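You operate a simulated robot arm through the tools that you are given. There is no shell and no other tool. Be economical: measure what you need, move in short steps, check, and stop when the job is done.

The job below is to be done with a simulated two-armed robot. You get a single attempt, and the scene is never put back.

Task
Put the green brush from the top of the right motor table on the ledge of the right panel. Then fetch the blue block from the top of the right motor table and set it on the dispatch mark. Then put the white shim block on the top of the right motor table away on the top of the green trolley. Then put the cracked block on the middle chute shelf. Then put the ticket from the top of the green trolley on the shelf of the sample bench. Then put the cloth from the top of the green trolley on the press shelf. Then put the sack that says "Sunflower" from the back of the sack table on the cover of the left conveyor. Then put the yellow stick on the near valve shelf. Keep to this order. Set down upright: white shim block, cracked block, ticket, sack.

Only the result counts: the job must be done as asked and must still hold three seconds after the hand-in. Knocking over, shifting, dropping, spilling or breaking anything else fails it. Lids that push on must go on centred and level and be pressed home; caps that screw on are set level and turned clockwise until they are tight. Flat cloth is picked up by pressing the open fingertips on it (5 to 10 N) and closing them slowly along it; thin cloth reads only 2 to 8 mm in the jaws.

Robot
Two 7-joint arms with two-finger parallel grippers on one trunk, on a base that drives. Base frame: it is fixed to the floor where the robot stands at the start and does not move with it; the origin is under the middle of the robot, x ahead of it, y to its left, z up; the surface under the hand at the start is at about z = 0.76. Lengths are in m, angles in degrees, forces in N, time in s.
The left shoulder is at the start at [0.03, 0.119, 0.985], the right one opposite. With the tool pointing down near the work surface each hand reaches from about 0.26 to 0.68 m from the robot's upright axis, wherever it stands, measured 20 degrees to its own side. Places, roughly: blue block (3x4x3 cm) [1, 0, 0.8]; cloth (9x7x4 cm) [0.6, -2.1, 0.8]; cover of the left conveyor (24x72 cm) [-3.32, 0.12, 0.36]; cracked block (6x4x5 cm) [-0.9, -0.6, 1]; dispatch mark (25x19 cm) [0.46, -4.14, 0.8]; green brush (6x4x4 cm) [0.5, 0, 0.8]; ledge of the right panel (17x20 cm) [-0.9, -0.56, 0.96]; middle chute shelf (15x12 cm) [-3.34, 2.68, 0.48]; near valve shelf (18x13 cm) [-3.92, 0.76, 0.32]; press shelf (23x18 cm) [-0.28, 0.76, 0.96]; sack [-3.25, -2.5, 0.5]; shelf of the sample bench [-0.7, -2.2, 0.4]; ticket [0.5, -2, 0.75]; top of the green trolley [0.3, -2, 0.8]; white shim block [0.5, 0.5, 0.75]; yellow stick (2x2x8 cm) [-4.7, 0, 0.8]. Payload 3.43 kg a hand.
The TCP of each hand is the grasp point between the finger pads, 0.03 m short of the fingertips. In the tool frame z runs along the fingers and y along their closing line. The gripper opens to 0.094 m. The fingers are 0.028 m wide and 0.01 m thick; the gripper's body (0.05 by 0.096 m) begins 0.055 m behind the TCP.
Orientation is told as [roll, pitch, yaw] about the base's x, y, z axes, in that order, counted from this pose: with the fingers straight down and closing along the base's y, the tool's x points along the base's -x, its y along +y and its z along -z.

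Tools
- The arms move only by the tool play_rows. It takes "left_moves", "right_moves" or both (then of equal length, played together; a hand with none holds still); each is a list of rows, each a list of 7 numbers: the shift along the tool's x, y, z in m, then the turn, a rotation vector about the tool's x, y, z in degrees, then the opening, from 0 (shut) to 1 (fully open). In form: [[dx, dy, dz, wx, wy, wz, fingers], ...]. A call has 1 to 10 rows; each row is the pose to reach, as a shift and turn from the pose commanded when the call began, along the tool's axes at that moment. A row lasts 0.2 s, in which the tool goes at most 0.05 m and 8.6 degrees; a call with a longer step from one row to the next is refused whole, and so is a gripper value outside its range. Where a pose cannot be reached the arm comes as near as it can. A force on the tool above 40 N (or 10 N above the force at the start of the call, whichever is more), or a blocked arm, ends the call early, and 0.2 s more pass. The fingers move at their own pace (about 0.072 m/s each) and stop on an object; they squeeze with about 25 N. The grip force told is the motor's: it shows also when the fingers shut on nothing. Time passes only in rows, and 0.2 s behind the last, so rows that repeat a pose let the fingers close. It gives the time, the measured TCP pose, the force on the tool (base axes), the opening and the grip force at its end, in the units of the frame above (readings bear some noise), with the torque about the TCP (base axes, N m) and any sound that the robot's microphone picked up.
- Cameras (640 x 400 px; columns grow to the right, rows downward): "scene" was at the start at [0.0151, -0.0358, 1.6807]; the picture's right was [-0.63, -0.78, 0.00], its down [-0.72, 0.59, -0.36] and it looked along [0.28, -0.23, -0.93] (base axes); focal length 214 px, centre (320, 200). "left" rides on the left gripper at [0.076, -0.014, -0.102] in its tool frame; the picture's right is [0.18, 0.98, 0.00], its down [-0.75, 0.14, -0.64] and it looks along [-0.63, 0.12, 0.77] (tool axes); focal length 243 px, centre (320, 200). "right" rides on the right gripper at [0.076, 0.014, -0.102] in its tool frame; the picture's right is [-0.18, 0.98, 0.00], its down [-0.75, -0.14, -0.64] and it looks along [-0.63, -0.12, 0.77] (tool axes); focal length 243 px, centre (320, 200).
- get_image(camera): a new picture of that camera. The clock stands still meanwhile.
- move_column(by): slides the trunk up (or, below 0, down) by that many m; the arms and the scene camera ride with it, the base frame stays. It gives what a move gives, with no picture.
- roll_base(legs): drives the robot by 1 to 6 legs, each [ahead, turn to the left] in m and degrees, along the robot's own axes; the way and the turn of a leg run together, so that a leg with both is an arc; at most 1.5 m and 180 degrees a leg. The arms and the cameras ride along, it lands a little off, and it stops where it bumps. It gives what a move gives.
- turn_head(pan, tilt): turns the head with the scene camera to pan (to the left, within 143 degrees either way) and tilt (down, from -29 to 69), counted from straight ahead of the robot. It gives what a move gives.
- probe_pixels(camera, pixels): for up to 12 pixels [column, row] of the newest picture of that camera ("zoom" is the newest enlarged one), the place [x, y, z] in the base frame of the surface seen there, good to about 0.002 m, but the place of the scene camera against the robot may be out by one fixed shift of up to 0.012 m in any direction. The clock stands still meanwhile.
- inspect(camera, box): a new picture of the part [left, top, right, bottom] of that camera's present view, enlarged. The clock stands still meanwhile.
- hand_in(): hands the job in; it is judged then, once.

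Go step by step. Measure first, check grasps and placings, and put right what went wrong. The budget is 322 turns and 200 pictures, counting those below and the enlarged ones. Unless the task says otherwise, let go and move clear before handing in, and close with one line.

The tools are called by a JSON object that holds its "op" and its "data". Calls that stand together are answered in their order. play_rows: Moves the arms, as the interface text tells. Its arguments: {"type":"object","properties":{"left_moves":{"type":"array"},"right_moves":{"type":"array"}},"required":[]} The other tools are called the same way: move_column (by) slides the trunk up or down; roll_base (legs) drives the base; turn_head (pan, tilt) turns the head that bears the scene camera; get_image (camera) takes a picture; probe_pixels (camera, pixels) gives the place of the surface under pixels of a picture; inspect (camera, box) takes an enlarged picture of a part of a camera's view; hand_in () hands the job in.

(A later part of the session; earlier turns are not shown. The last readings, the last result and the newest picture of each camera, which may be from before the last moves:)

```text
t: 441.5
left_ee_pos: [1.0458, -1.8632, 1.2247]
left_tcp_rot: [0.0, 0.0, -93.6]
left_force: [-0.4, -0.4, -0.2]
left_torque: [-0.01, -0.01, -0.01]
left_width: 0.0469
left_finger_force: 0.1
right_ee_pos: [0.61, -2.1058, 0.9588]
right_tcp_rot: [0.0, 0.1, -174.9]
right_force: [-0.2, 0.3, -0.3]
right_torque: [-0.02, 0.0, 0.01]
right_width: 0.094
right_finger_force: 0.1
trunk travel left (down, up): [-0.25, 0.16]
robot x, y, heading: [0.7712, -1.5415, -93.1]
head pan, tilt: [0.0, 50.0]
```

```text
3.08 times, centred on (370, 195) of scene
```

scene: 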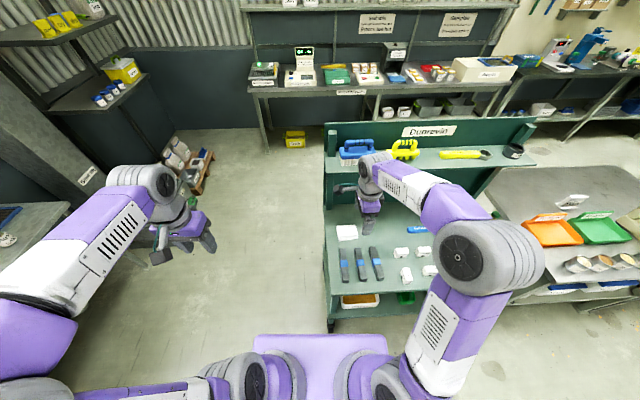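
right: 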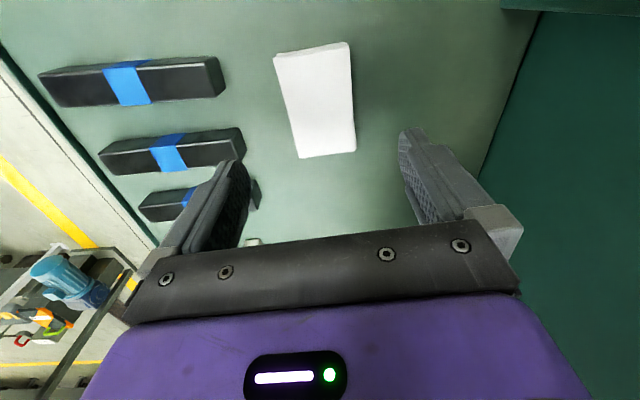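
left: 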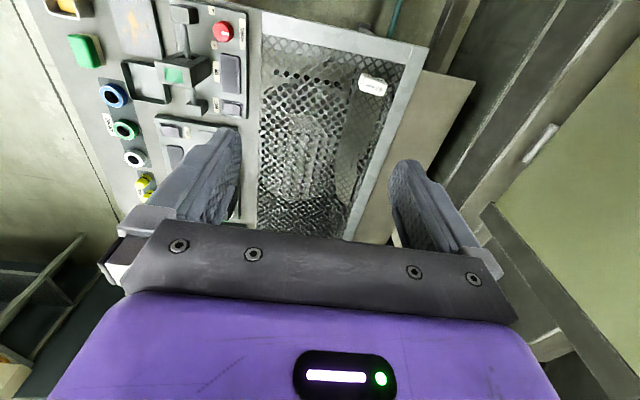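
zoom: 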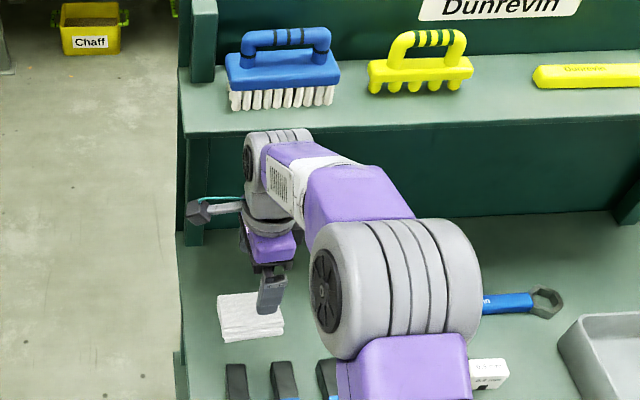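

{"op": "probe_pixels", "data": {"camera": "right", "pixels": [[278, 60], [346, 50], [300, 150], [352, 145], [318, 100], [255, 190], [240, 140], [220, 80]]}}

```text
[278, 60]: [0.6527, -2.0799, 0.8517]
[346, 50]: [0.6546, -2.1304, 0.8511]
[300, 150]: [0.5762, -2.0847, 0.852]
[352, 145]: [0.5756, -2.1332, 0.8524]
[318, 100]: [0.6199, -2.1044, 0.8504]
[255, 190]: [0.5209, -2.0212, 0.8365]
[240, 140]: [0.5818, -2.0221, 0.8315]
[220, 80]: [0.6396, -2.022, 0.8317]
```

{"op": "play_rows", "data": {"right_moves": [[0.004, -0.002, 0.04, 0, 0, 0, 1], [0.004, -0.002, 0.08, 0, 0, 0, 1], [0.004, -0.002, 0.106, 0, 0, 0, 1], [0.004, -0.002, 0.106, 0, 0, 0, 0.6], [0.004, -0.002, 0.106, 0, 0, 0, 0.3], [0.004, -0.002, 0.106, 0, 0, 0, 0], [0.004, -0.002, 0.106, 0, 0, 0, 0], [0.004, -0.002, 0.106, 0, 0, 0, 0]]}}

{"op": "get_image", "data": {"camera": "right"}}

```text
t: 443.3
left_ee_pos: [1.0463, -1.862, 1.2248]
left_tcp_rot: [-0.1, 0.0, -93.6]
left_force: [-0.4, -1.7, -0.2]
left_torque: [0.01, 0.01, -0.01]
left_width: 0.0471
left_finger_force: 0.0
right_ee_pos: [0.6144, -2.0996, 0.8533]
right_tcp_rot: [0.1, 0.0, -175.0]
right_force: [-0.6, -0.5, -0.4]
right_torque: [0.0, -0.03, 0.03]
right_width: 0.0653
right_finger_force: 24.8
trunk travel left (down, up): [-0.25, 0.16]
robot x, y, heading: [0.7696, -1.5449, -93.6]
head pan, tilt: [0.0, 50.0]
```

```text
97 pictures are left
```

right: 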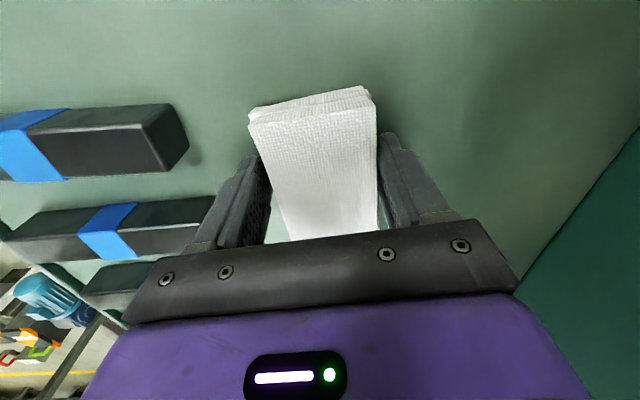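

Gripped at 65 mm, firm like a block. I lift slowly and move clear of the upper shelf.

{"op": "play_rows", "data": {"right_moves": [[0, 0, -0.006, 0, 0, 0, 0], [0, 0, -0.015, 0, 0, 0, 0], [0, 0, -0.03, 0, 0, 0, 0], [0, 0, -0.05, 0, 0, 0, 0], [0, -0.015, -0.08, 0, 0, 0, 0], [0, -0.04, -0.105, 0, 0, 0, 0], [0, -0.07, -0.13, 0, 0, 0, 0], [0, -0.1, -0.155, 0, 0, 0, 0], [0, -0.12, -0.185, 0, 0, 0, 0]]}}

{"op": "get_image", "data": {"camera": "right"}}

```text
t: 445.3
left_ee_pos: [1.0456, -1.8605, 1.2258]
left_tcp_rot: [0.0, -0.1, -93.7]
left_force: [0.3, 0.8, -0.3]
left_torque: [-0.01, 0.01, -0.01]
left_width: 0.0468
left_finger_force: 0.0
right_ee_pos: [0.6068, -1.9803, 1.038]
right_tcp_rot: [0.2, 0.0, -175.0]
right_force: [1.0, -0.2, -0.3]
right_torque: [-0.03, 0.0, -0.01]
right_width: 0.0658
right_finger_force: 25.4
trunk travel left (down, up): [-0.25, 0.16]
robot x, y, heading: [0.7702, -1.5462, -93.3]
head pan, tilt: [0.0, 50.0]
```

```text
96 pictures are left
```

right: 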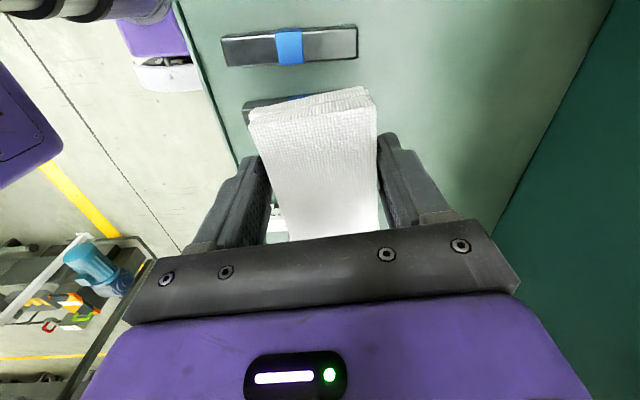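

{"op": "play_rows", "data": {"right_moves": [[0, -0.01, -0.015, 0, 0, -8.4, 0], [0, -0.02, -0.03, 0, 0, -16.8, 0], [0, -0.03, -0.045, 0, 0, -25, 0], [0, -0.04, -0.06, 0, 0, -33.4, 0], [0, -0.05, -0.075, 0, 0, -41.8, 0], [0, -0.06, -0.09, 0, 0, -50, 0], [0, -0.07, -0.105, 0, 0, -58, 0], [0, -0.08, -0.12, 0, 0, -66, 0], [0, -0.08, -0.12, 0, 0, -74, 0], [0, -0.08, -0.12, 0, 0, -82, 0]]}}

{"op": "roll_base", "data": {"legs": [[-0.45, 0], [0, -86.5], [0.72, 0], [0, -90]]}}

```text
t: 447.5
left_ee_pos: [1.0457, -1.8624, 1.2245]
left_tcp_rot: [0.0, -0.1, -93.6]
left_force: [0.3, 0.2, -0.3]
left_torque: [-0.03, 0.03, 0.0]
left_width: 0.0471
left_finger_force: 0.1
right_ee_pos: [0.5986, -1.9025, 1.1567]
right_tcp_rot: [0.0, -0.1, -92.9]
right_force: [-0.5, 0.1, -0.8]
right_torque: [-0.02, 0.01, 0.01]
right_width: 0.0659
right_finger_force: 24.8
trunk travel left (down, up): [-0.25, 0.16]
robot x, y, heading: [0.7703, -1.5499, -93.3]
head pan, tilt: [0.0, 50.0]
```

```text
t: 461.2
left_ee_pos: [-0.1992, -0.7775, 1.2255]
left_tcp_rot: [0.0, 0.0, 90.5]
left_force: [-0.6, 0.5, 0.7]
left_torque: [0.01, 0.04, 0.01]
left_width: 0.0471
left_finger_force: 0.1
right_ee_pos: [0.2441, -0.7056, 1.1569]
right_tcp_rot: [0.1, -0.1, 91.1]
right_force: [0.1, -0.3, 0.0]
right_torque: [0.01, -0.01, -0.01]
right_width: 0.0654
right_finger_force: 24.4
trunk travel left (down, up): [-0.25, 0.16]
robot x, y, heading: [0.0976, -1.0731, 90.4]
head pan, tilt: [0.0, 50.0]
```

I drive up the corridor toward the press shelf.

{"op": "roll_base", "data": {"legs": [[0, 2.5], [1.25, -2]]}}

{"op": "turn_head", "data": {"pan": 25, "tilt": 50}}

{"op": "get_image", "data": {"camera": "scene"}}

```text
t: 468.0
left_ee_pos: [-0.2575, 0.4857, 1.2252]
left_tcp_rot: [0.1, 0.0, 91.5]
left_force: [-0.2, 0.1, 0.6]
left_torque: [-0.01, -0.02, 0.03]
left_width: 0.0469
left_finger_force: 0.1
right_ee_pos: [0.1845, 0.567, 1.158]
right_tcp_rot: [0.1, -0.2, 92.2]
right_force: [1.0, 0.4, -0.8]
right_torque: [-0.02, -0.03, 0.02]
right_width: 0.0656
right_finger_force: 25.0
trunk travel left (down, up): [-0.25, 0.16]
robot x, y, heading: [0.0435, 0.1974, 91.7]
head pan, tilt: [0.0, 50.0]
```

```text
t: 468.9
left_ee_pos: [-0.2585, 0.4869, 1.2257]
left_tcp_rot: [0.1, 0.0, 91.5]
left_force: [-1.1, 0.6, -0.6]
left_torque: [0.02, -0.02, -0.01]
left_width: 0.0472
left_finger_force: 0.0
right_ee_pos: [0.1844, 0.5656, 1.1576]
right_tcp_rot: [0.0, 0.0, 92.2]
right_force: [-0.3, 0.0, -0.9]
right_torque: [-0.02, 0.01, 0.01]
right_width: 0.0656
right_finger_force: 25.4
trunk travel left (down, up): [-0.25, 0.16]
robot x, y, heading: [0.0448, 0.199, 91.8]
head pan, tilt: [25.0, 50.0]
```

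```text
95 pictures are left
```

scene: 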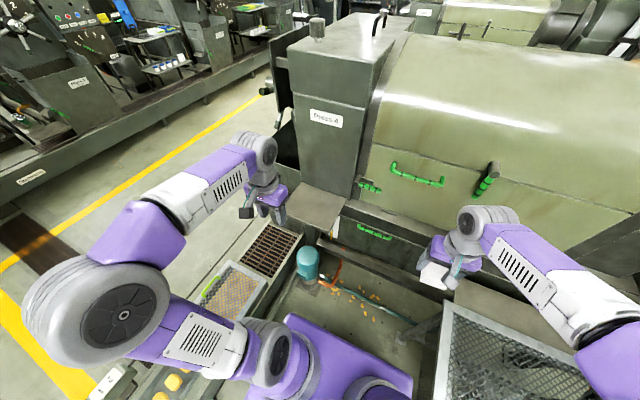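

I turn the base 22° left so that the shelf (318,208) comes ahead of the right hand and the left hand swings away.

{"op": "roll_base", "data": {"legs": [[0, 22], [0.06, 0]]}}

{"op": "turn_head", "data": {"pan": 5, "tilt": 55}}

{"op": "get_image", "data": {"camera": "scene"}}

{"op": "probe_pixels", "data": {"camera": "scene", "pixels": [[318, 200], [300, 200], [340, 200], [318, 225], [318, 180]]}}

```text
t: 471.0
left_ee_pos: [-0.3698, 0.4029, 1.2259]
left_tcp_rot: [0.0, 0.2, 113.8]
left_force: [0.3, 0.8, -0.2]
left_torque: [-0.02, -0.05, 0.01]
left_width: 0.0468
left_finger_force: 0.0
right_ee_pos: [0.0099, 0.644, 1.1558]
right_tcp_rot: [0.0, 0.0, 114.6]
right_force: [0.0, 0.6, -0.1]
right_torque: [-0.02, 0.0, 0.0]
right_width: 0.0657
right_finger_force: 25.0
trunk travel left (down, up): [-0.25, 0.16]
robot x, y, heading: [0.0226, 0.2533, 113.9]
head pan, tilt: [25.0, 50.0]
```

```text
t: 471.8
left_ee_pos: [-0.3685, 0.401, 1.2246]
left_tcp_rot: [-0.2, 0.1, 113.8]
left_force: [0.3, 0.0, 0.1]
left_torque: [0.02, 0.03, 0.0]
left_width: 0.047
left_finger_force: 0.0
right_ee_pos: [0.0093, 0.6433, 1.1573]
right_tcp_rot: [0.0, -0.2, 114.5]
right_force: [0.1, -0.1, -0.5]
right_torque: [-0.01, 0.0, 0.01]
right_width: 0.0656
right_finger_force: 25.0
trunk travel left (down, up): [-0.25, 0.16]
robot x, y, heading: [0.0207, 0.2485, 114.4]
head pan, tilt: [5.0, 55.0]
```

```text
94 pictures are left
```

scene: 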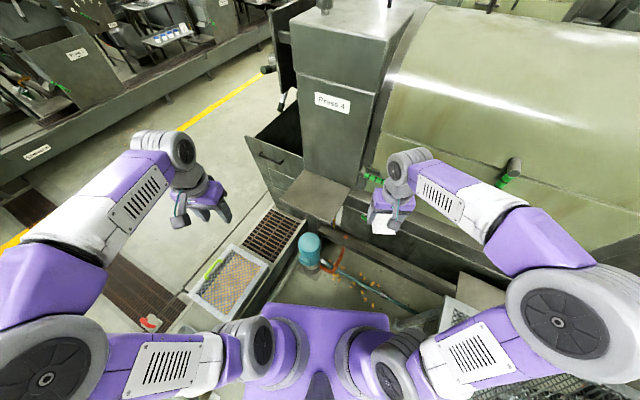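

```text
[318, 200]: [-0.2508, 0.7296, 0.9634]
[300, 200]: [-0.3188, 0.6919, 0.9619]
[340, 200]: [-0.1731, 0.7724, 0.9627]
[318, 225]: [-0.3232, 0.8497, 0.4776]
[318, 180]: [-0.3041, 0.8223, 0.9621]
```

Shelf z≈0.951, centred [-0.28, 0.76]. I carry the cloth over it at height.

{"op": "play_rows", "data": {"right_moves": [[-0.027, 0.027, 0, 0, 0, 0, 0], [-0.055, 0.054, 0, 0, 0, 0, 0], [-0.082, 0.082, 0, 0, 0, 0, 0], [-0.11, 0.109, 0, 0, 0, 0, 0], [-0.137, 0.136, 0, 0, 0, 0, 0], [-0.164, 0.164, 0, 0, 0, 0, 0], [-0.192, 0.191, 0, 0, 0, 0, 0], [-0.219, 0.218, 0, 0, 0, 0, 0], [-0.219, 0.218, 0.04, 0, 0, 0, 0], [-0.219, 0.218, 0.08, 0, 0, 0, 0]]}}

{"op": "get_image", "data": {"camera": "right"}}

{"op": "get_image", "data": {"camera": "scene"}}

```text
t: 474.0
left_ee_pos: [-0.3683, 0.4022, 1.2245]
left_tcp_rot: [0.0, 0.0, 113.9]
left_force: [0.4, -0.3, 0.4]
left_torque: [-0.03, 0.01, -0.01]
left_width: 0.0469
left_finger_force: 0.1
right_ee_pos: [-0.2816, 0.7538, 1.0729]
right_tcp_rot: [0.0, 0.0, 114.5]
right_force: [-1.0, -0.6, -1.0]
right_torque: [0.02, -0.02, 0.0]
right_width: 0.0659
right_finger_force: 25.4
right hand out of reach, approached as far as the arm can: row 8, 9
trunk travel left (down, up): [-0.25, 0.16]
robot x, y, heading: [0.0239, 0.2475, 114.3]
head pan, tilt: [5.0, 55.0]
```

```text
93 pictures are left
```

right: 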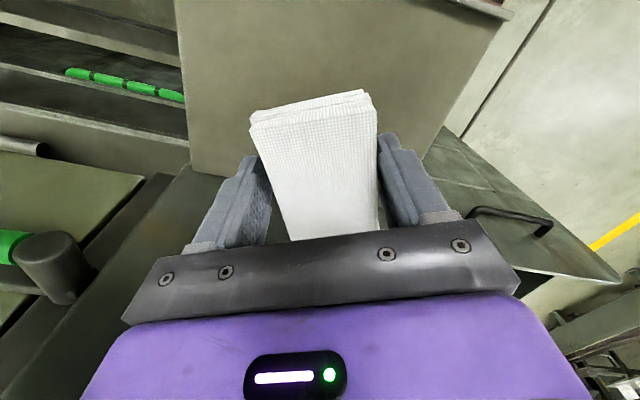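

```text
92 pictures are left
```

scene: 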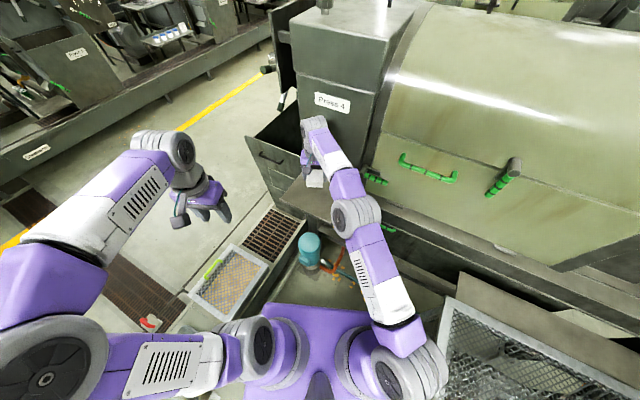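

{"op": "probe_pixels", "data": {"camera": "right", "pixels": [[200, 100], [230, 60], [420, 100], [420, 150], [200, 165], [410, 60], [190, 10], [395, 125], [240, 140]]}}

```text
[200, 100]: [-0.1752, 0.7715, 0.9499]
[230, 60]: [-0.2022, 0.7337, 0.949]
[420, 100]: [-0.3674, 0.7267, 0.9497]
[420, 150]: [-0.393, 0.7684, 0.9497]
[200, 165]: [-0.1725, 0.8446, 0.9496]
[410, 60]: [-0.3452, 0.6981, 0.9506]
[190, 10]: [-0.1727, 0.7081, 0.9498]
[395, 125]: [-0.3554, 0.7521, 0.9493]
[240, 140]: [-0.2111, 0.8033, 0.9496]
```

{"op": "play_rows", "data": {"right_moves": [[0, 0, 0.04, 0, 0, 0, 0], [0, 0, 0.07, 0, 0, 0, 0], [0, 0, 0.082, 0, 0, 0, 0], [0, 0, 0.087, 0, 0, 0, 0], [0, 0, 0.09, 0, 0, 0, 0]]}}

```text
t: 475.2
left_ee_pos: [-0.3672, 0.4017, 1.2238]
left_tcp_rot: [0.0, 0.0, 113.9]
left_force: [-0.4, -0.3, 0.5]
left_torque: [0.02, 0.0, 0.0]
left_width: 0.0469
left_finger_force: 0.0
right_ee_pos: [-0.2795, 0.7532, 0.9866]
right_tcp_rot: [0.1, -0.2, 114.4]
right_force: [-0.1, 0.8, -0.1]
right_torque: [0.0, -0.02, 0.0]
right_width: 0.066
right_finger_force: 24.8
trunk travel left (down, up): [-0.25, 0.16]
robot x, y, heading: [0.0254, 0.2484, 113.9]
head pan, tilt: [5.0, 55.0]
```

{"op": "play_rows", "data": {"right_moves": [[0, 0, 0.002, 0, 0, 0, 0], [0, 0, 0.004, 0, 0, 0, 0], [0, 0, 0.004, 0, 0, 0, 0.8], [0, 0, 0.004, 0, 0, 0, 0.95], [0, 0, 0.0, 0, 0, 0, 1], [0, 0, -0.04, 0, 0, 0, 1], [0, 0, -0.08, 0, 0, 0, 1], [0, 0, -0.12, 0, 0, 0, 1]]}}

{"op": "get_image", "data": {"camera": "right"}}

```text
t: 477.0
left_ee_pos: [-0.368, 0.4013, 1.226]
left_tcp_rot: [-0.1, 0.0, 114.0]
left_force: [0.5, 0.3, 0.6]
left_torque: [0.02, 0.01, -0.02]
left_width: 0.0472
left_finger_force: 0.0
right_ee_pos: [-0.2772, 0.7457, 1.1069]
right_tcp_rot: [0.1, -0.1, 114.5]
right_force: [-0.4, -0.5, 0.1]
right_torque: [0.01, -0.03, 0.02]
right_width: 0.094
right_finger_force: 0.1
trunk travel left (down, up): [-0.25, 0.16]
robot x, y, heading: [0.0241, 0.2515, 113.9]
head pan, tilt: [5.0, 55.0]
```

```text
91 pictures are left
```

right: 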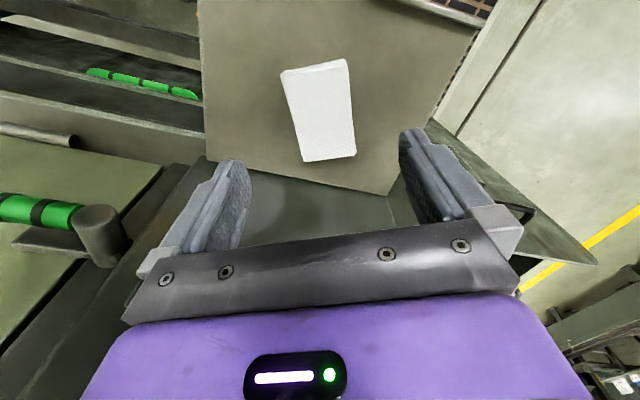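

The cloth lies on the press shelf at (320,110). I retract and leave the corridor.

{"op": "play_rows", "data": {"right_moves": [[0.027, -0.027, -0.02, 0, 0, 0, 0.6], [0.055, -0.054, -0.03, 0, 0, 0, 0.6], [0.082, -0.082, -0.04, 0, 0, 0, 0.6], [0.11, -0.109, -0.05, 0, 0, 0, 0.6], [0.137, -0.136, -0.06, 0, 0, 0, 0.6], [0.164, -0.164, -0.06, 0, 0, 0, 0.6], [0.192, -0.191, -0.06, 0, 0, 0, 0.6], [0.219, -0.218, -0.06, 0, 0, 0, 0.6]]}}

{"op": "roll_base", "data": {"legs": [[-0.06, 0], [0, -22.5], [-1.3, 0], [0, 88]]}}

```text
t: 478.8
left_ee_pos: [-0.3658, 0.4011, 1.226]
left_tcp_rot: [0.1, 0.0, 113.9]
left_force: [0.0, -0.3, 0.6]
left_torque: [0.02, 0.04, -0.01]
left_width: 0.0471
left_finger_force: 0.1
right_ee_pos: [0.0084, 0.6437, 1.1697]
right_tcp_rot: [0.1, -0.2, 114.5]
right_force: [0.8, -0.2, -0.1]
right_torque: [0.03, 0.0, 0.02]
right_width: 0.0565
right_finger_force: 0.0
trunk travel left (down, up): [-0.25, 0.16]
robot x, y, heading: [0.0233, 0.2455, 113.6]
head pan, tilt: [5.0, 55.0]
```

```text
t: 490.6
left_ee_pos: [-0.1854, -1.3547, 1.2236]
left_tcp_rot: [0.1, 0.1, 179.8]
left_force: [0.4, 1.1, 0.9]
left_torque: [0.0, 0.0, 0.0]
left_width: 0.0471
left_finger_force: 0.0
right_ee_pos: [-0.2549, -0.9132, 1.1684]
right_tcp_rot: [0.0, -0.1, -179.5]
right_force: [-0.9, -0.7, 0.5]
right_torque: [-0.01, 0.01, 0.0]
right_width: 0.0564
right_finger_force: 0.1
trunk travel left (down, up): [-0.25, 0.16]
robot x, y, heading: [0.1136, -1.0566, -180.1]
head pan, tilt: [5.0, 55.0]
```

{"op": "roll_base", "data": {"legs": [[0, 4], [1.5, -2], [0.5, -2]]}}

{"op": "turn_head", "data": {"pan": 40, "tilt": 30}}

{"op": "get_image", "data": {"camera": "scene"}}

```text
t: 500.9
left_ee_pos: [-2.143, -1.5188, 1.2252]
left_tcp_rot: [0.0, 0.0, -177.0]
left_force: [-1.4, -0.2, 0.0]
left_torque: [0.02, -0.02, -0.02]
left_width: 0.047
left_finger_force: 0.1
right_ee_pos: [-2.2359, -1.0821, 1.168]
right_tcp_rot: [-0.1, 0.0, -176.5]
right_force: [-0.4, 0.3, -0.1]
right_torque: [-0.03, -0.01, 0.0]
right_width: 0.0561
right_finger_force: 0.1
trunk travel left (down, up): [-0.25, 0.16]
robot x, y, heading: [-1.8608, -1.209, -177.0]
head pan, tilt: [5.0, 55.0]
```

```text
t: 501.9
left_ee_pos: [-2.1434, -1.5194, 1.2253]
left_tcp_rot: [0.0, 0.1, -177.0]
left_force: [-0.8, -0.3, 0.5]
left_torque: [0.0, 0.02, 0.01]
left_width: 0.0471
left_finger_force: 0.0
right_ee_pos: [-2.2347, -1.0818, 1.1683]
right_tcp_rot: [0.1, -0.1, -176.5]
right_force: [0.0, 0.8, -0.6]
right_torque: [0.01, -0.04, 0.01]
right_width: 0.0565
right_finger_force: 0.1
trunk travel left (down, up): [-0.25, 0.16]
robot x, y, heading: [-1.8557, -1.2093, -176.6]
head pan, tilt: [40.0, 30.0]
```

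```text
90 pictures are left
```

scene: 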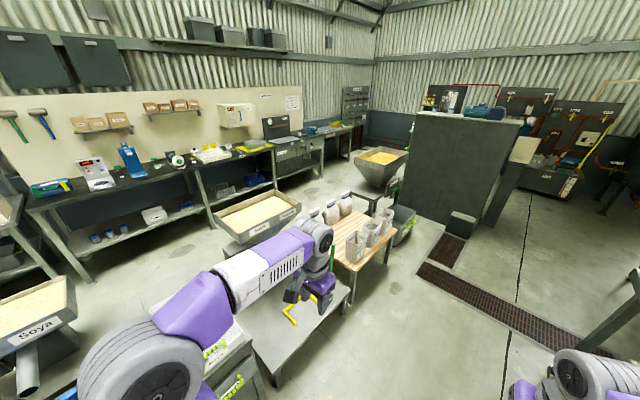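

{"op": "inspect", "data": {"camera": "scene", "box": [290, 170, 430, 300]}}

{"op": "probe_pixels", "data": {"camera": "zoom", "pixels": [[300, 310], [370, 270], [430, 240], [350, 210], [255, 150], [190, 190], [360, 150], [500, 250], [310, 240], [380, 400], [420, 340]]}}

```text
3.08 times, centred on (360, 235) of scene
```

zoom: 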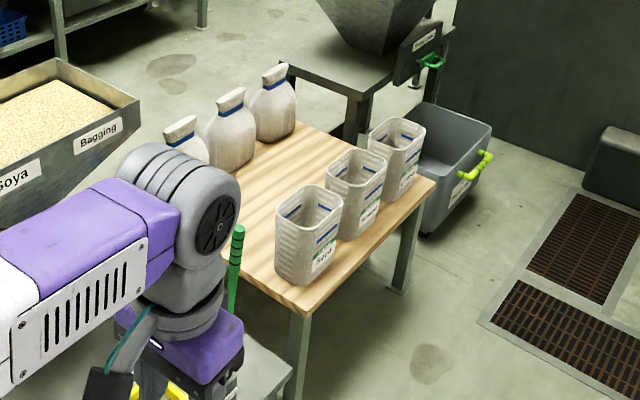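

```text
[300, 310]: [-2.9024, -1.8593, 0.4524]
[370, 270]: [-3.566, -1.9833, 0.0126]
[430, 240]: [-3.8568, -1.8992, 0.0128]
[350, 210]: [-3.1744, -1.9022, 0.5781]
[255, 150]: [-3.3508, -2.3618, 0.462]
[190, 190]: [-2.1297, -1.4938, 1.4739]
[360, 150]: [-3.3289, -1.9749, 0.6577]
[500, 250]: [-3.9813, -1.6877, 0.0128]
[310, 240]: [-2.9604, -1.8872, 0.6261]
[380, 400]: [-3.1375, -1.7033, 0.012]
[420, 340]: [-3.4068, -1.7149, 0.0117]
```

{"op": "inspect", "data": {"camera": "scene", "box": [320, 185, 390, 240]}}

{"op": "probe_pixels", "data": {"camera": "zoom", "pixels": [[55, 100], [140, 80], [225, 40], [180, 250], [330, 180], [420, 120], [140, 120], [230, 90]]}}

```text
7.27 times, centred on (355, 212) of scene
```

zoom: 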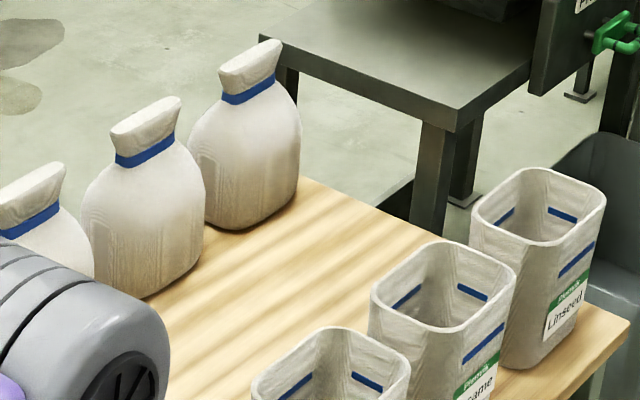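

```text
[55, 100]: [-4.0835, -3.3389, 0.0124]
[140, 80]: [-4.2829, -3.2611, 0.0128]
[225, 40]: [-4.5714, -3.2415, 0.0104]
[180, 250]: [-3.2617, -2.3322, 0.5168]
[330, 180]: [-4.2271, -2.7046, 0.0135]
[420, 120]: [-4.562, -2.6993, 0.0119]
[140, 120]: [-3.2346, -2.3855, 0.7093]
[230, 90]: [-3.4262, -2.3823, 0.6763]
```

The tied sacks stand in the back row (y≈-2.4); no label is visible from here. I drive on and view the table's surroundings from its north side.

{"op": "roll_base", "data": {"legs": [[1.35, -3.4]]}}

{"op": "turn_head", "data": {"pan": 90, "tilt": 40}}

{"op": "get_image", "data": {"camera": "scene"}}

```text
t: 508.5
left_ee_pos: [-3.4664, -1.5258, 1.2247]
left_tcp_rot: [0.0, 0.1, 179.1]
left_force: [0.2, 1.1, -0.2]
left_torque: [0.03, 0.0, 0.02]
left_width: 0.0469
left_finger_force: 0.2
right_ee_pos: [-3.5302, -1.0833, 1.1679]
right_tcp_rot: [0.0, -0.1, 179.7]
right_force: [0.3, -0.2, -0.5]
right_torque: [0.01, 0.01, -0.02]
right_width: 0.0563
right_finger_force: 0.1
trunk travel left (down, up): [-0.25, 0.16]
robot x, y, heading: [-3.1618, -1.2309, 179.6]
head pan, tilt: [40.0, 30.0]
```

```text
t: 509.6
left_ee_pos: [-3.4667, -1.526, 1.2249]
left_tcp_rot: [0.0, 0.0, 179.0]
left_force: [0.2, 0.0, 0.0]
left_torque: [0.02, -0.01, -0.02]
left_width: 0.047
left_finger_force: 0.1
right_ee_pos: [-3.5303, -1.0839, 1.169]
right_tcp_rot: [0.0, -0.1, 179.8]
right_force: [-1.8, -0.2, -0.5]
right_torque: [-0.01, 0.01, -0.02]
right_width: 0.0566
right_finger_force: 0.1
trunk travel left (down, up): [-0.25, 0.16]
robot x, y, heading: [-3.1628, -1.232, 179.3]
head pan, tilt: [90.0, 40.0]
```

```text
87 pictures are left
```

scene: 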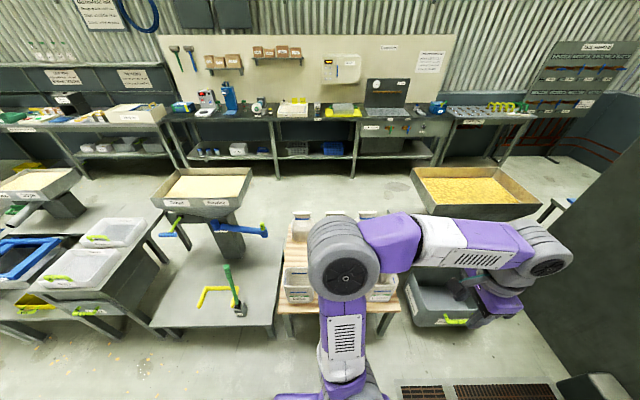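

South of the sack table there is open floor. I probe gaps to find a way there.

{"op": "probe_pixels", "data": {"camera": "scene", "pixels": [[525, 300], [545, 250], [570, 200], [480, 210], [540, 205], [420, 320], [205, 200], [250, 200], [180, 320], [275, 320], [350, 195], [60, 190]]}}

{"op": "inspect", "data": {"camera": "scene", "box": [380, 150, 640, 340]}}

```text
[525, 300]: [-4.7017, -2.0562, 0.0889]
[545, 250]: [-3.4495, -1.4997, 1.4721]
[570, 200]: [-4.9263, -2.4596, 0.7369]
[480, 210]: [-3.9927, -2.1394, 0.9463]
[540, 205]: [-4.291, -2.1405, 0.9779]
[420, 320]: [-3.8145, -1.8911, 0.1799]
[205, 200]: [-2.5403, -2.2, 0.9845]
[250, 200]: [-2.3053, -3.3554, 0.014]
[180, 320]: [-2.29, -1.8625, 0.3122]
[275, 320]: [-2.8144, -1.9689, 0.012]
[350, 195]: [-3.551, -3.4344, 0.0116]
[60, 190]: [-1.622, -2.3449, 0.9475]
```

```text
2.11 times, centred on (510, 245) of scene
```

zoom: 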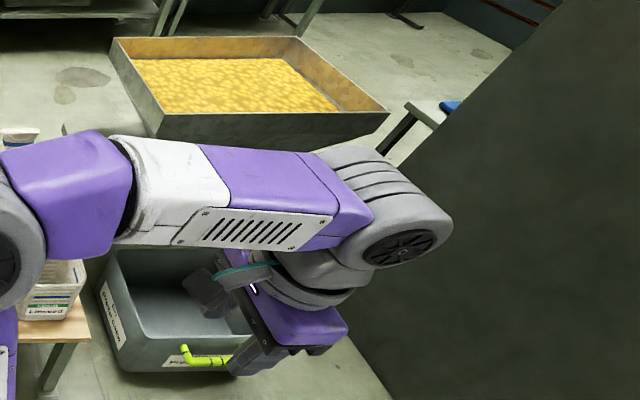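

No gap on the west side, so I go round by the east end of the trolley.

{"op": "roll_base", "data": {"legs": [[0, 90], [0, 90.7], [1.5, 0], [1.5, 0]]}}

```text
t: 531.7
left_ee_pos: [0.0884, -0.881, 1.2251]
left_tcp_rot: [0.1, 0.0, 1.2]
left_force: [0.4, 0.6, 0.4]
left_torque: [0.0, 0.03, 0.0]
left_width: 0.0471
left_finger_force: 0.0
right_ee_pos: [0.1672, -1.321, 1.1682]
right_tcp_rot: [0.1, -0.2, 1.8]
right_force: [-1.0, -0.2, -0.2]
right_torque: [0.0, 0.0, -0.02]
right_width: 0.0567
right_finger_force: 0.1
trunk travel left (down, up): [-0.25, 0.16]
robot x, y, heading: [-0.1986, -1.1846, 1.4]
head pan, tilt: [90.0, 40.0]
```

{"op": "roll_base", "data": {"legs": [[1.45, -1.4], [0, -90], [1.5, 0], [0.4, 0], [0, -90]]}}

{"op": "turn_head", "data": {"pan": 0, "tilt": 25}}

{"op": "get_image", "data": {"camera": "scene"}}

```text
t: 555.8
left_ee_pos: [0.7516, -3.3079, 1.2257]
left_tcp_rot: [0.0, 0.0, 173.1]
left_force: [0.1, -0.1, -0.4]
left_torque: [-0.01, 0.01, 0.0]
left_width: 0.047
left_finger_force: 0.0
right_ee_pos: [0.7358, -2.8612, 1.169]
right_tcp_rot: [0.2, -0.1, 173.7]
right_force: [0.4, -0.7, 0.5]
right_torque: [0.0, 0.03, -0.01]
right_width: 0.0562
right_finger_force: 0.0
trunk travel left (down, up): [-0.25, 0.16]
robot x, y, heading: [1.082, -3.0445, 173.2]
head pan, tilt: [90.0, 40.0]
```

```text
t: 557.5
left_ee_pos: [0.7508, -3.3072, 1.2252]
left_tcp_rot: [0.0, 0.0, 173.0]
left_force: [0.6, -0.4, 0.3]
left_torque: [0.02, -0.02, 0.0]
left_width: 0.0469
left_finger_force: 0.1
right_ee_pos: [0.7341, -2.8618, 1.1687]
right_tcp_rot: [0.0, -0.1, 173.7]
right_force: [0.3, 0.0, 0.7]
right_torque: [0.0, -0.02, 0.03]
right_width: 0.0565
right_finger_force: 0.0
trunk travel left (down, up): [-0.25, 0.16]
robot x, y, heading: [1.0769, -3.0513, 173.2]
head pan, tilt: [0.0, 25.0]
```

```text
85 pictures are left
```

scene: 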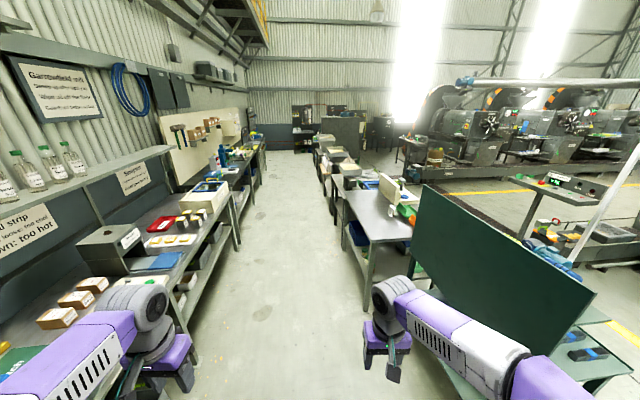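

The south aisle is clear. I drive west along it to the sack table.

{"op": "roll_base", "data": {"legs": [[0, 8], [1.5, 0], [1.5, 0], [1.1, 0]]}}

{"op": "turn_head", "data": {"pan": -75, "tilt": 45}}

{"op": "get_image", "data": {"camera": "scene"}}

```text
t: 577.7
left_ee_pos: [-3.2831, -3.4869, 1.2254]
left_tcp_rot: [0.0, 0.0, -178.1]
left_force: [-0.7, -0.2, -0.3]
left_torque: [0.0, 0.0, 0.01]
left_width: 0.0469
left_finger_force: 0.0
right_ee_pos: [-3.3684, -3.0479, 1.1678]
right_tcp_rot: [0.0, -0.1, -177.5]
right_force: [-0.9, -1.6, -0.6]
right_torque: [0.01, 0.01, 0.02]
right_width: 0.0563
right_finger_force: 0.0
trunk travel left (down, up): [-0.25, 0.16]
robot x, y, heading: [-2.9972, -3.1839, -178.1]
head pan, tilt: [0.0, 25.0]
```

```text
t: 579.2
left_ee_pos: [-3.2842, -3.4868, 1.2248]
left_tcp_rot: [0.0, 0.0, -178.1]
left_force: [0.4, -0.4, -0.1]
left_torque: [-0.04, -0.02, 0.0]
left_width: 0.0469
left_finger_force: 0.0
right_ee_pos: [-3.3686, -3.0474, 1.1694]
right_tcp_rot: [0.0, -0.1, -177.5]
right_force: [0.1, -0.1, 0.0]
right_torque: [-0.01, 0.02, 0.02]
right_width: 0.0563
right_finger_force: 0.1
trunk travel left (down, up): [-0.25, 0.16]
robot x, y, heading: [-2.9942, -3.182, -178.2]
head pan, tilt: [-75.0, 45.0]
```

```text
84 pictures are left
```

scene: 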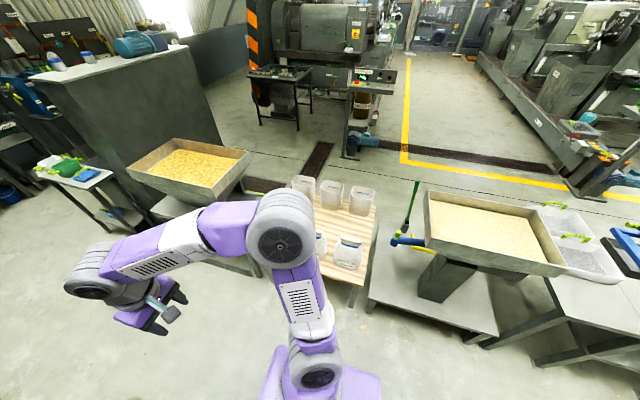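

Sacks are partly hidden by the arm; I turn the base to face north (+y) and look.

{"op": "roll_base", "data": {"legs": [[0.25, 0], [0, -92]]}}

{"op": "turn_head", "data": {"pan": 0, "tilt": 45}}

{"op": "get_image", "data": {"camera": "scene"}}

{"op": "inspect", "data": {"camera": "scene", "box": [240, 150, 400, 290]}}

```text
t: 584.9
left_ee_pos: [-3.5364, -2.8873, 1.2247]
left_tcp_rot: [0.0, -0.1, 89.0]
left_force: [-0.1, 0.4, -0.7]
left_torque: [0.02, 0.0, 0.02]
left_width: 0.0471
left_finger_force: 0.1
right_ee_pos: [-3.0932, -2.824, 1.1686]
right_tcp_rot: [0.0, -0.1, 89.8]
right_force: [0.4, 0.4, -0.1]
right_torque: [-0.02, -0.04, 0.0]
right_width: 0.0565
right_finger_force: 0.1
trunk travel left (down, up): [-0.25, 0.16]
robot x, y, heading: [-3.2441, -3.1866, 89.2]
head pan, tilt: [-75.0, 45.0]
```

```text
t: 586.4
left_ee_pos: [-3.5358, -2.8872, 1.2255]
left_tcp_rot: [0.0, 0.0, 88.9]
left_force: [-0.1, 1.0, 0.3]
left_torque: [0.01, 0.0, 0.01]
left_width: 0.047
left_finger_force: 0.1
right_ee_pos: [-3.0939, -2.8244, 1.1678]
right_tcp_rot: [0.0, -0.1, 89.8]
right_force: [0.2, 0.1, -0.4]
right_torque: [-0.02, -0.01, 0.02]
right_width: 0.0563
right_finger_force: 0.0
trunk travel left (down, up): [-0.25, 0.16]
robot x, y, heading: [-3.246, -3.1851, 89.1]
head pan, tilt: [0.0, 45.0]
```

```text
83 pictures are left
```

scene: 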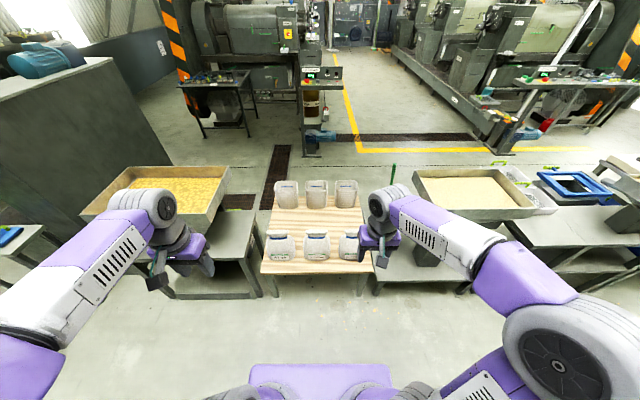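

```text
2.86 times, centred on (320, 220) of scene
```

zoom: 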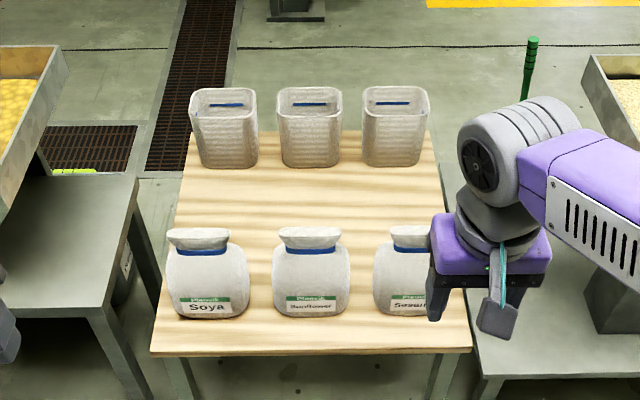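

The middle back sack says "Sunflower" (zoom (312,306)). I measure it.

{"op": "probe_pixels", "data": {"camera": "zoom", "pixels": [[278, 280], [345, 280], [312, 285], [312, 252], [290, 240], [335, 238], [312, 230], [312, 315], [240, 280], [380, 280], [200, 345], [300, 340]]}}

```text
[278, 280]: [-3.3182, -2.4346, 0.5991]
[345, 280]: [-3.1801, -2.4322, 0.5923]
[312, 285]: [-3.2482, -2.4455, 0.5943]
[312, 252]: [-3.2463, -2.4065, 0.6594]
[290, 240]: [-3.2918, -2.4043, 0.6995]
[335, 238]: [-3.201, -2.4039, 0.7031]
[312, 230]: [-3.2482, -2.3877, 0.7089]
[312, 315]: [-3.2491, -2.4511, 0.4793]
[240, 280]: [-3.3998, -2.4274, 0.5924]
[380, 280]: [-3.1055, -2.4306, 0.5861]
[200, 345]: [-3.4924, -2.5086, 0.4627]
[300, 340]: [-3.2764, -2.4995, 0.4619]
```

I turn the wrist so the fingers close along y (across the flat neck), then lower the trunk and approach.

{"op": "play_rows", "data": {"right_moves": [[0, 0, 0, 0, 0, 8.5, 1], [0, 0, 0, 0, 0, 17, 1], [0, 0, 0, 0, 0, 25.5, 1], [0, 0, 0, 0, 0, 34, 1], [0, 0, 0, 0, 0, 42.5, 1], [0, 0, 0, 0, 0, 51, 1], [0, 0, 0, 0, 0, 59.5, 1], [0, 0, 0, 0, 0, 68, 1], [0, 0, 0, 0, 0, 76.5, 1], [0, 0, 0, 0, 0, 85, 1]]}}

{"op": "move_column", "data": {"by": -0.15}}

{"op": "roll_base", "data": {"legs": [[0.22, 0]]}}

{"op": "get_image", "data": {"camera": "right"}}

{"op": "get_image", "data": {"camera": "scene"}}

```text
t: 588.6
left_ee_pos: [-3.5367, -2.8883, 1.2243]
left_tcp_rot: [-0.1, -0.1, 89.0]
left_force: [0.7, 0.2, 1.2]
left_torque: [0.01, -0.01, 0.0]
left_width: 0.0472
left_finger_force: 0.1
right_ee_pos: [-3.0946, -2.8257, 1.1683]
right_tcp_rot: [0.1, 0.0, 4.4]
right_force: [-0.1, 0.1, -0.3]
right_torque: [0.02, -0.01, 0.03]
right_width: 0.0942
right_finger_force: 0.0
trunk travel left (down, up): [-0.25, 0.16]
robot x, y, heading: [-3.2427, -3.1896, 89.2]
head pan, tilt: [0.0, 45.0]
```

```text
t: 590.3
left_ee_pos: [-3.5369, -2.8881, 1.0761]
left_tcp_rot: [0.1, 0.0, 89.0]
left_force: [-0.6, 0.1, 0.8]
left_torque: [0.01, 0.0, 0.0]
left_width: 0.0469
left_finger_force: 0.0
right_ee_pos: [-3.0932, -2.8241, 1.0193]
right_tcp_rot: [0.1, 0.0, 4.7]
right_force: [-0.2, 0.3, 0.5]
right_torque: [-0.02, -0.03, 0.04]
right_width: 0.094
right_finger_force: 0.0
trunk travel left (down, up): [-0.1, 0.31]
robot x, y, heading: [-3.2466, -3.1912, 89.2]
head pan, tilt: [0.0, 45.0]
```

```text
t: 592.0
left_ee_pos: [-3.5323, -2.6735, 1.0745]
left_tcp_rot: [0.0, 0.0, 89.0]
left_force: [0.7, 0.2, 0.0]
left_torque: [-0.05, -0.01, 0.01]
left_width: 0.0471
left_finger_force: 0.0
right_ee_pos: [-3.0911, -2.6088, 1.0179]
right_tcp_rot: [0.1, 0.0, 4.8]
right_force: [-0.6, 0.6, 0.2]
right_torque: [-0.02, 0.04, 0.0]
right_width: 0.0941
right_finger_force: 0.1
trunk travel left (down, up): [-0.1, 0.31]
robot x, y, heading: [-3.2418, -2.9757, 89.2]
head pan, tilt: [0.0, 45.0]
```

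```text
81 pictures are left
```

right: 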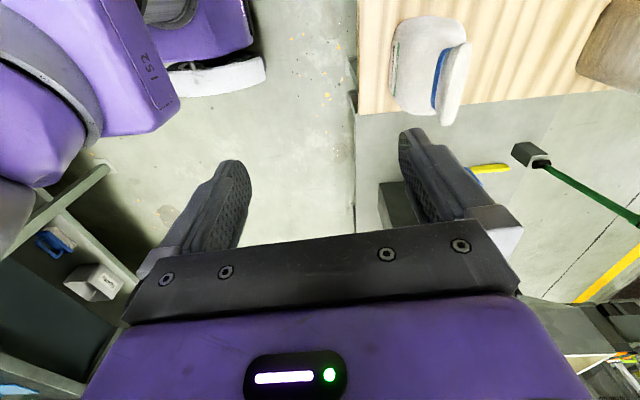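

```text
80 pictures are left
```

scene: 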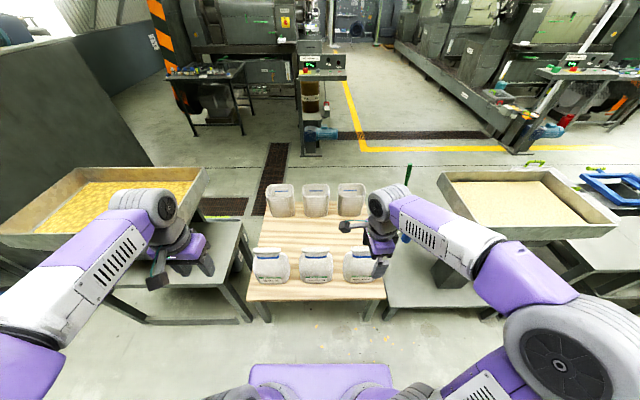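

{"op": "play_rows", "data": {"right_moves": [[0.02, 0.032, 0.0, 0, 0, 0.5, 1], [0.04, 0.064, 0.0, 0, 0, 1, 1], [0.06, 0.096, 0.02, 0, 0, 2, 1], [0.08, 0.128, 0.04, 0, 0, 3, 1], [0.1, 0.16, 0.06, 0, 0, 4, 1], [0.12, 0.192, 0.08, 0, 0, 4.8, 1], [0.139, 0.2214, 0.1, 0, 0, 4.8, 1]]}}

{"op": "get_image", "data": {"camera": "right"}}

```text
t: 593.6
left_ee_pos: [-3.5341, -2.6722, 1.074]
left_tcp_rot: [0.1, 0.0, 88.9]
left_force: [0.6, 0.6, -0.1]
left_torque: [0.01, -0.01, -0.02]
left_width: 0.0469
left_finger_force: 0.1
right_ee_pos: [-3.2497, -2.3978, 0.9185]
right_tcp_rot: [-0.1, 0.1, -0.1]
right_force: [0.1, 0.5, 0.0]
right_torque: [0.0, 0.03, -0.01]
right_width: 0.0941
right_finger_force: 0.0
trunk travel left (down, up): [-0.1, 0.31]
robot x, y, heading: [-3.2429, -2.9718, 89.0]
head pan, tilt: [0.0, 45.0]
```

```text
79 pictures are left
```

right: 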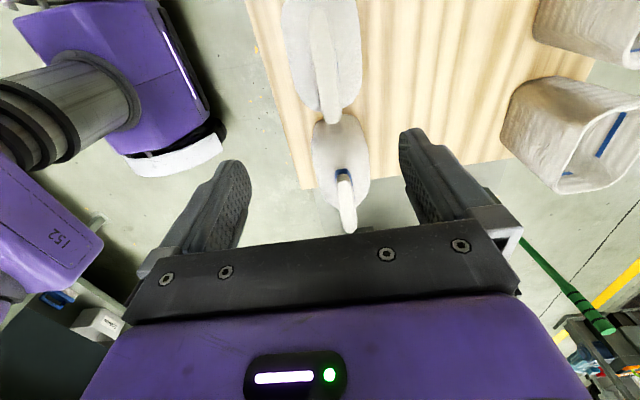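

{"op": "probe_pixels", "data": {"camera": "right", "pixels": [[322, 50], [328, 100], [312, 20], [300, 50], [345, 60], [355, 70], [312, 60], [338, 60], [345, 200], [290, 40]]}}

{"op": "inspect", "data": {"camera": "right", "box": [250, 0, 410, 130]}}

```text
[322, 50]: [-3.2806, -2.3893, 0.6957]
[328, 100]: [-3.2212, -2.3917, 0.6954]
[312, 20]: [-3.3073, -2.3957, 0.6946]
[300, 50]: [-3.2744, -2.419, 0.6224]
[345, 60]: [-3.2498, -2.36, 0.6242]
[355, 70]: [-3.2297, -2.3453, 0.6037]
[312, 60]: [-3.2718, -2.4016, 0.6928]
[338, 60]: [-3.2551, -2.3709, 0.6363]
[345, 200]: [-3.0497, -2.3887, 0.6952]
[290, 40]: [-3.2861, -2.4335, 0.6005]
```

```text
3.08 times, centred on (330, 65) of right
```

zoom: 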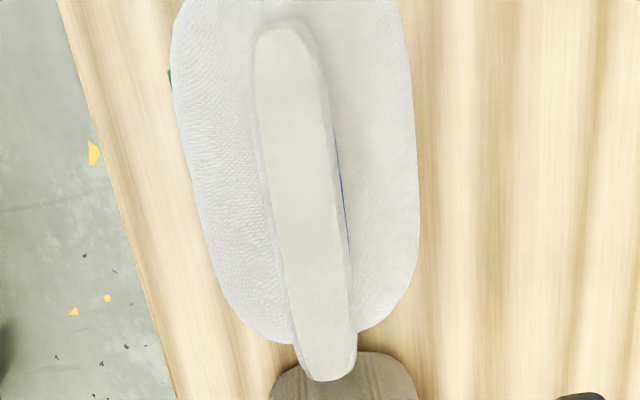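

The neck ruffle is about 25 mm thick at y≈-2.391, top 0.695. I descend around it and close.

{"op": "play_rows", "data": {"right_moves": [[0.0, 0.0065, 0.045, 0, 0, 0, 0.8], [0.0, 0.0065, 0.09, 0, 0, 0, 0.7], [0, 0.0065, 0.135, 0, 0, 0, 0.7], [0, 0.0065, 0.18, 0, 0, 0, 0.7], [0, 0.0065, 0.22, 0, 0, 0, 0.7], [0, 0.0065, 0.2465, 0, 0, 0, 0.7], [0, 0.0065, 0.2465, 0, 0, 0, 0], [0, 0.0065, 0.2465, 0, 0, 0, 0], [0, 0.0065, 0.2465, 0, 0, 0, 0], [0, 0.0065, 0.2465, 0, 0, 0, 0]]}}

{"op": "get_image", "data": {"camera": "right"}}

```text
t: 595.8
left_ee_pos: [-3.5328, -2.6717, 1.0758]
left_tcp_rot: [0.1, 0.0, 89.0]
left_force: [-0.7, -0.5, 0.0]
left_torque: [-0.02, 0.01, 0.03]
left_width: 0.0471
left_finger_force: 0.1
right_ee_pos: [-3.2464, -2.3927, 0.6724]
right_tcp_rot: [0.2, 0.1, -0.1]
right_force: [0.8, 6.1, 0.9]
right_torque: [0.64, 0.04, -0.11]
right_width: 0.0352
right_finger_force: 25.2
trunk travel left (down, up): [-0.1, 0.31]
robot x, y, heading: [-3.2432, -2.9712, 88.9]
head pan, tilt: [0.0, 45.0]
```

```text
77 pictures are left
```

right: 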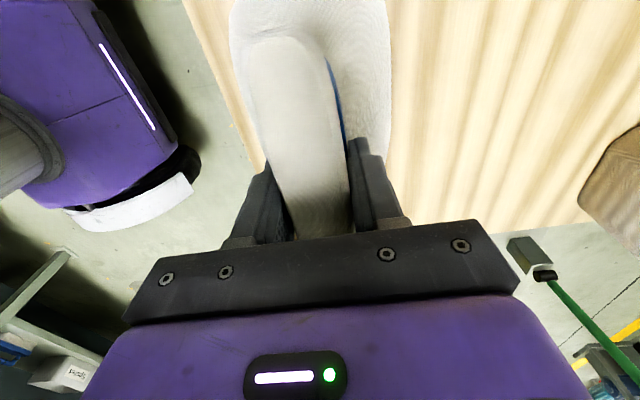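

Gripped at 35 mm. I lift slowly and check the load.

{"op": "play_rows", "data": {"right_moves": [[0, 0.002, -0.004, 0, 0, 0, 0], [0, 0.002, -0.01, 0, 0, 0, 0], [0, 0.002, -0.018, 0, 0, 0, 0], [0, 0.002, -0.026, 0, 0, 0, 0]]}}

{"op": "get_image", "data": {"camera": "scene"}}

```text
t: 596.8
left_ee_pos: [-3.5325, -2.6724, 1.0742]
left_tcp_rot: [0.1, 0.0, 89.0]
left_force: [0.6, -0.7, 0.5]
left_torque: [0.02, -0.01, 0.0]
left_width: 0.047
left_finger_force: 0.1
right_ee_pos: [-3.2478, -2.3916, 0.6951]
right_tcp_rot: [0.0, -0.1, -0.1]
right_force: [0.6, 0.1, -10.5]
right_torque: [-0.02, -0.09, 0.0]
right_width: 0.035
right_finger_force: 25.3
trunk travel left (down, up): [-0.1, 0.31]
robot x, y, heading: [-3.2413, -2.9754, 89.3]
head pan, tilt: [0.0, 45.0]
```

```text
76 pictures are left
```

scene: 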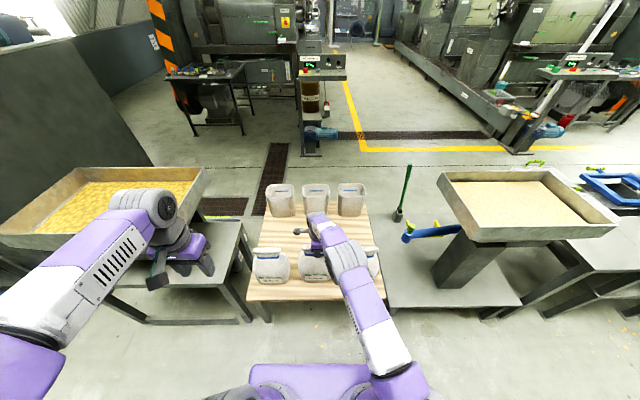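

About 10 N: the sack hangs in the grip. I raise it further and draw it back.

{"op": "play_rows", "data": {"right_moves": [[0, 0, -0.02, 0, 0, 0, 0], [0, 0, -0.045, 0, 0, 0, 0], [0, 0, -0.07, 0, 0, 0, 0], [0, 0, -0.1, 0, 0, 0, 0], [0, -0.015, -0.13, 0, 0, 0, 0], [0, -0.035, -0.16, 0, 0, 0, 0], [0, -0.055, -0.19, 0, 0, 0, 0], [0, -0.08, -0.22, 0, 0, 0, 0], [0, -0.1, -0.25, 0, 0, 0, 0]]}}

{"op": "move_column", "data": {"by": 0.15}}

{"op": "get_image", "data": {"camera": "scene"}}

```text
t: 598.8
left_ee_pos: [-3.5322, -2.6726, 1.0758]
left_tcp_rot: [0.0, 0.0, 89.0]
left_force: [-0.3, 0.6, -0.3]
left_torque: [0.04, -0.01, 0.01]
left_width: 0.0471
left_finger_force: 0.1
right_ee_pos: [-3.2495, -2.4932, 0.9488]
right_tcp_rot: [0.1, 0.0, 0.0]
right_force: [-0.4, -0.8, -11.2]
right_torque: [-0.02, -0.09, 0.03]
right_width: 0.0347
right_finger_force: 24.7
trunk travel left (down, up): [-0.1, 0.31]
robot x, y, heading: [-3.2413, -2.9754, 89.3]
head pan, tilt: [0.0, 45.0]
```

```text
t: 600.5
left_ee_pos: [-3.5324, -2.6732, 1.2246]
left_tcp_rot: [0.0, -0.1, 88.9]
left_force: [0.0, 0.5, 0.8]
left_torque: [0.0, 0.02, 0.02]
left_width: 0.0471
left_finger_force: 0.0
right_ee_pos: [-3.2491, -2.4928, 1.0988]
right_tcp_rot: [0.1, 0.1, 0.0]
right_force: [-0.2, -0.3, -10.1]
right_torque: [0.01, -0.08, 0.01]
right_width: 0.0349
right_finger_force: 25.0
trunk travel left (down, up): [-0.25, 0.16]
robot x, y, heading: [-3.2405, -2.977, 89.2]
head pan, tilt: [0.0, 45.0]
```

```text
75 pictures are left
```

scene: 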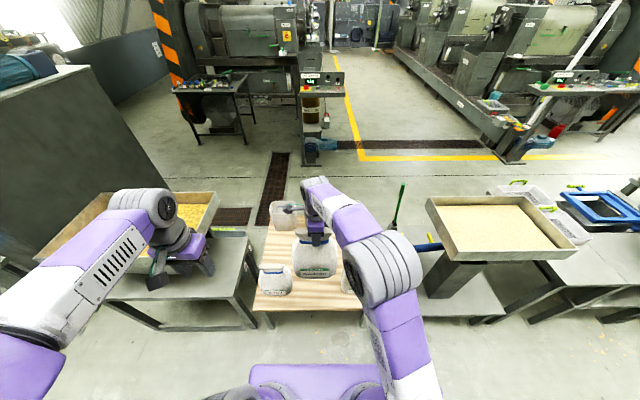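

The sack hangs securely. I back off and start the way round.

{"op": "roll_base", "data": {"legs": [[-0.2, 0], [0, -89.2], [1.5, 0], [1.5, 0], [1.4, 0]]}}

```text
t: 626.9
left_ee_pos: [1.5534, -3.0153, 1.2258]
left_tcp_rot: [0.0, 0.0, -3.3]
left_force: [0.2, -0.6, -0.1]
left_torque: [0.01, -0.04, 0.0]
left_width: 0.047
left_finger_force: 0.1
right_ee_pos: [1.7242, -3.3058, 1.0983]
right_tcp_rot: [0.0, 0.1, -92.2]
right_force: [-0.3, -0.9, -10.4]
right_torque: [-0.06, 0.0, 0.0]
right_width: 0.0348
right_finger_force: 25.0
trunk travel left (down, up): [-0.25, 0.16]
robot x, y, heading: [1.2395, -3.2944, -2.9]
head pan, tilt: [0.0, 45.0]
```

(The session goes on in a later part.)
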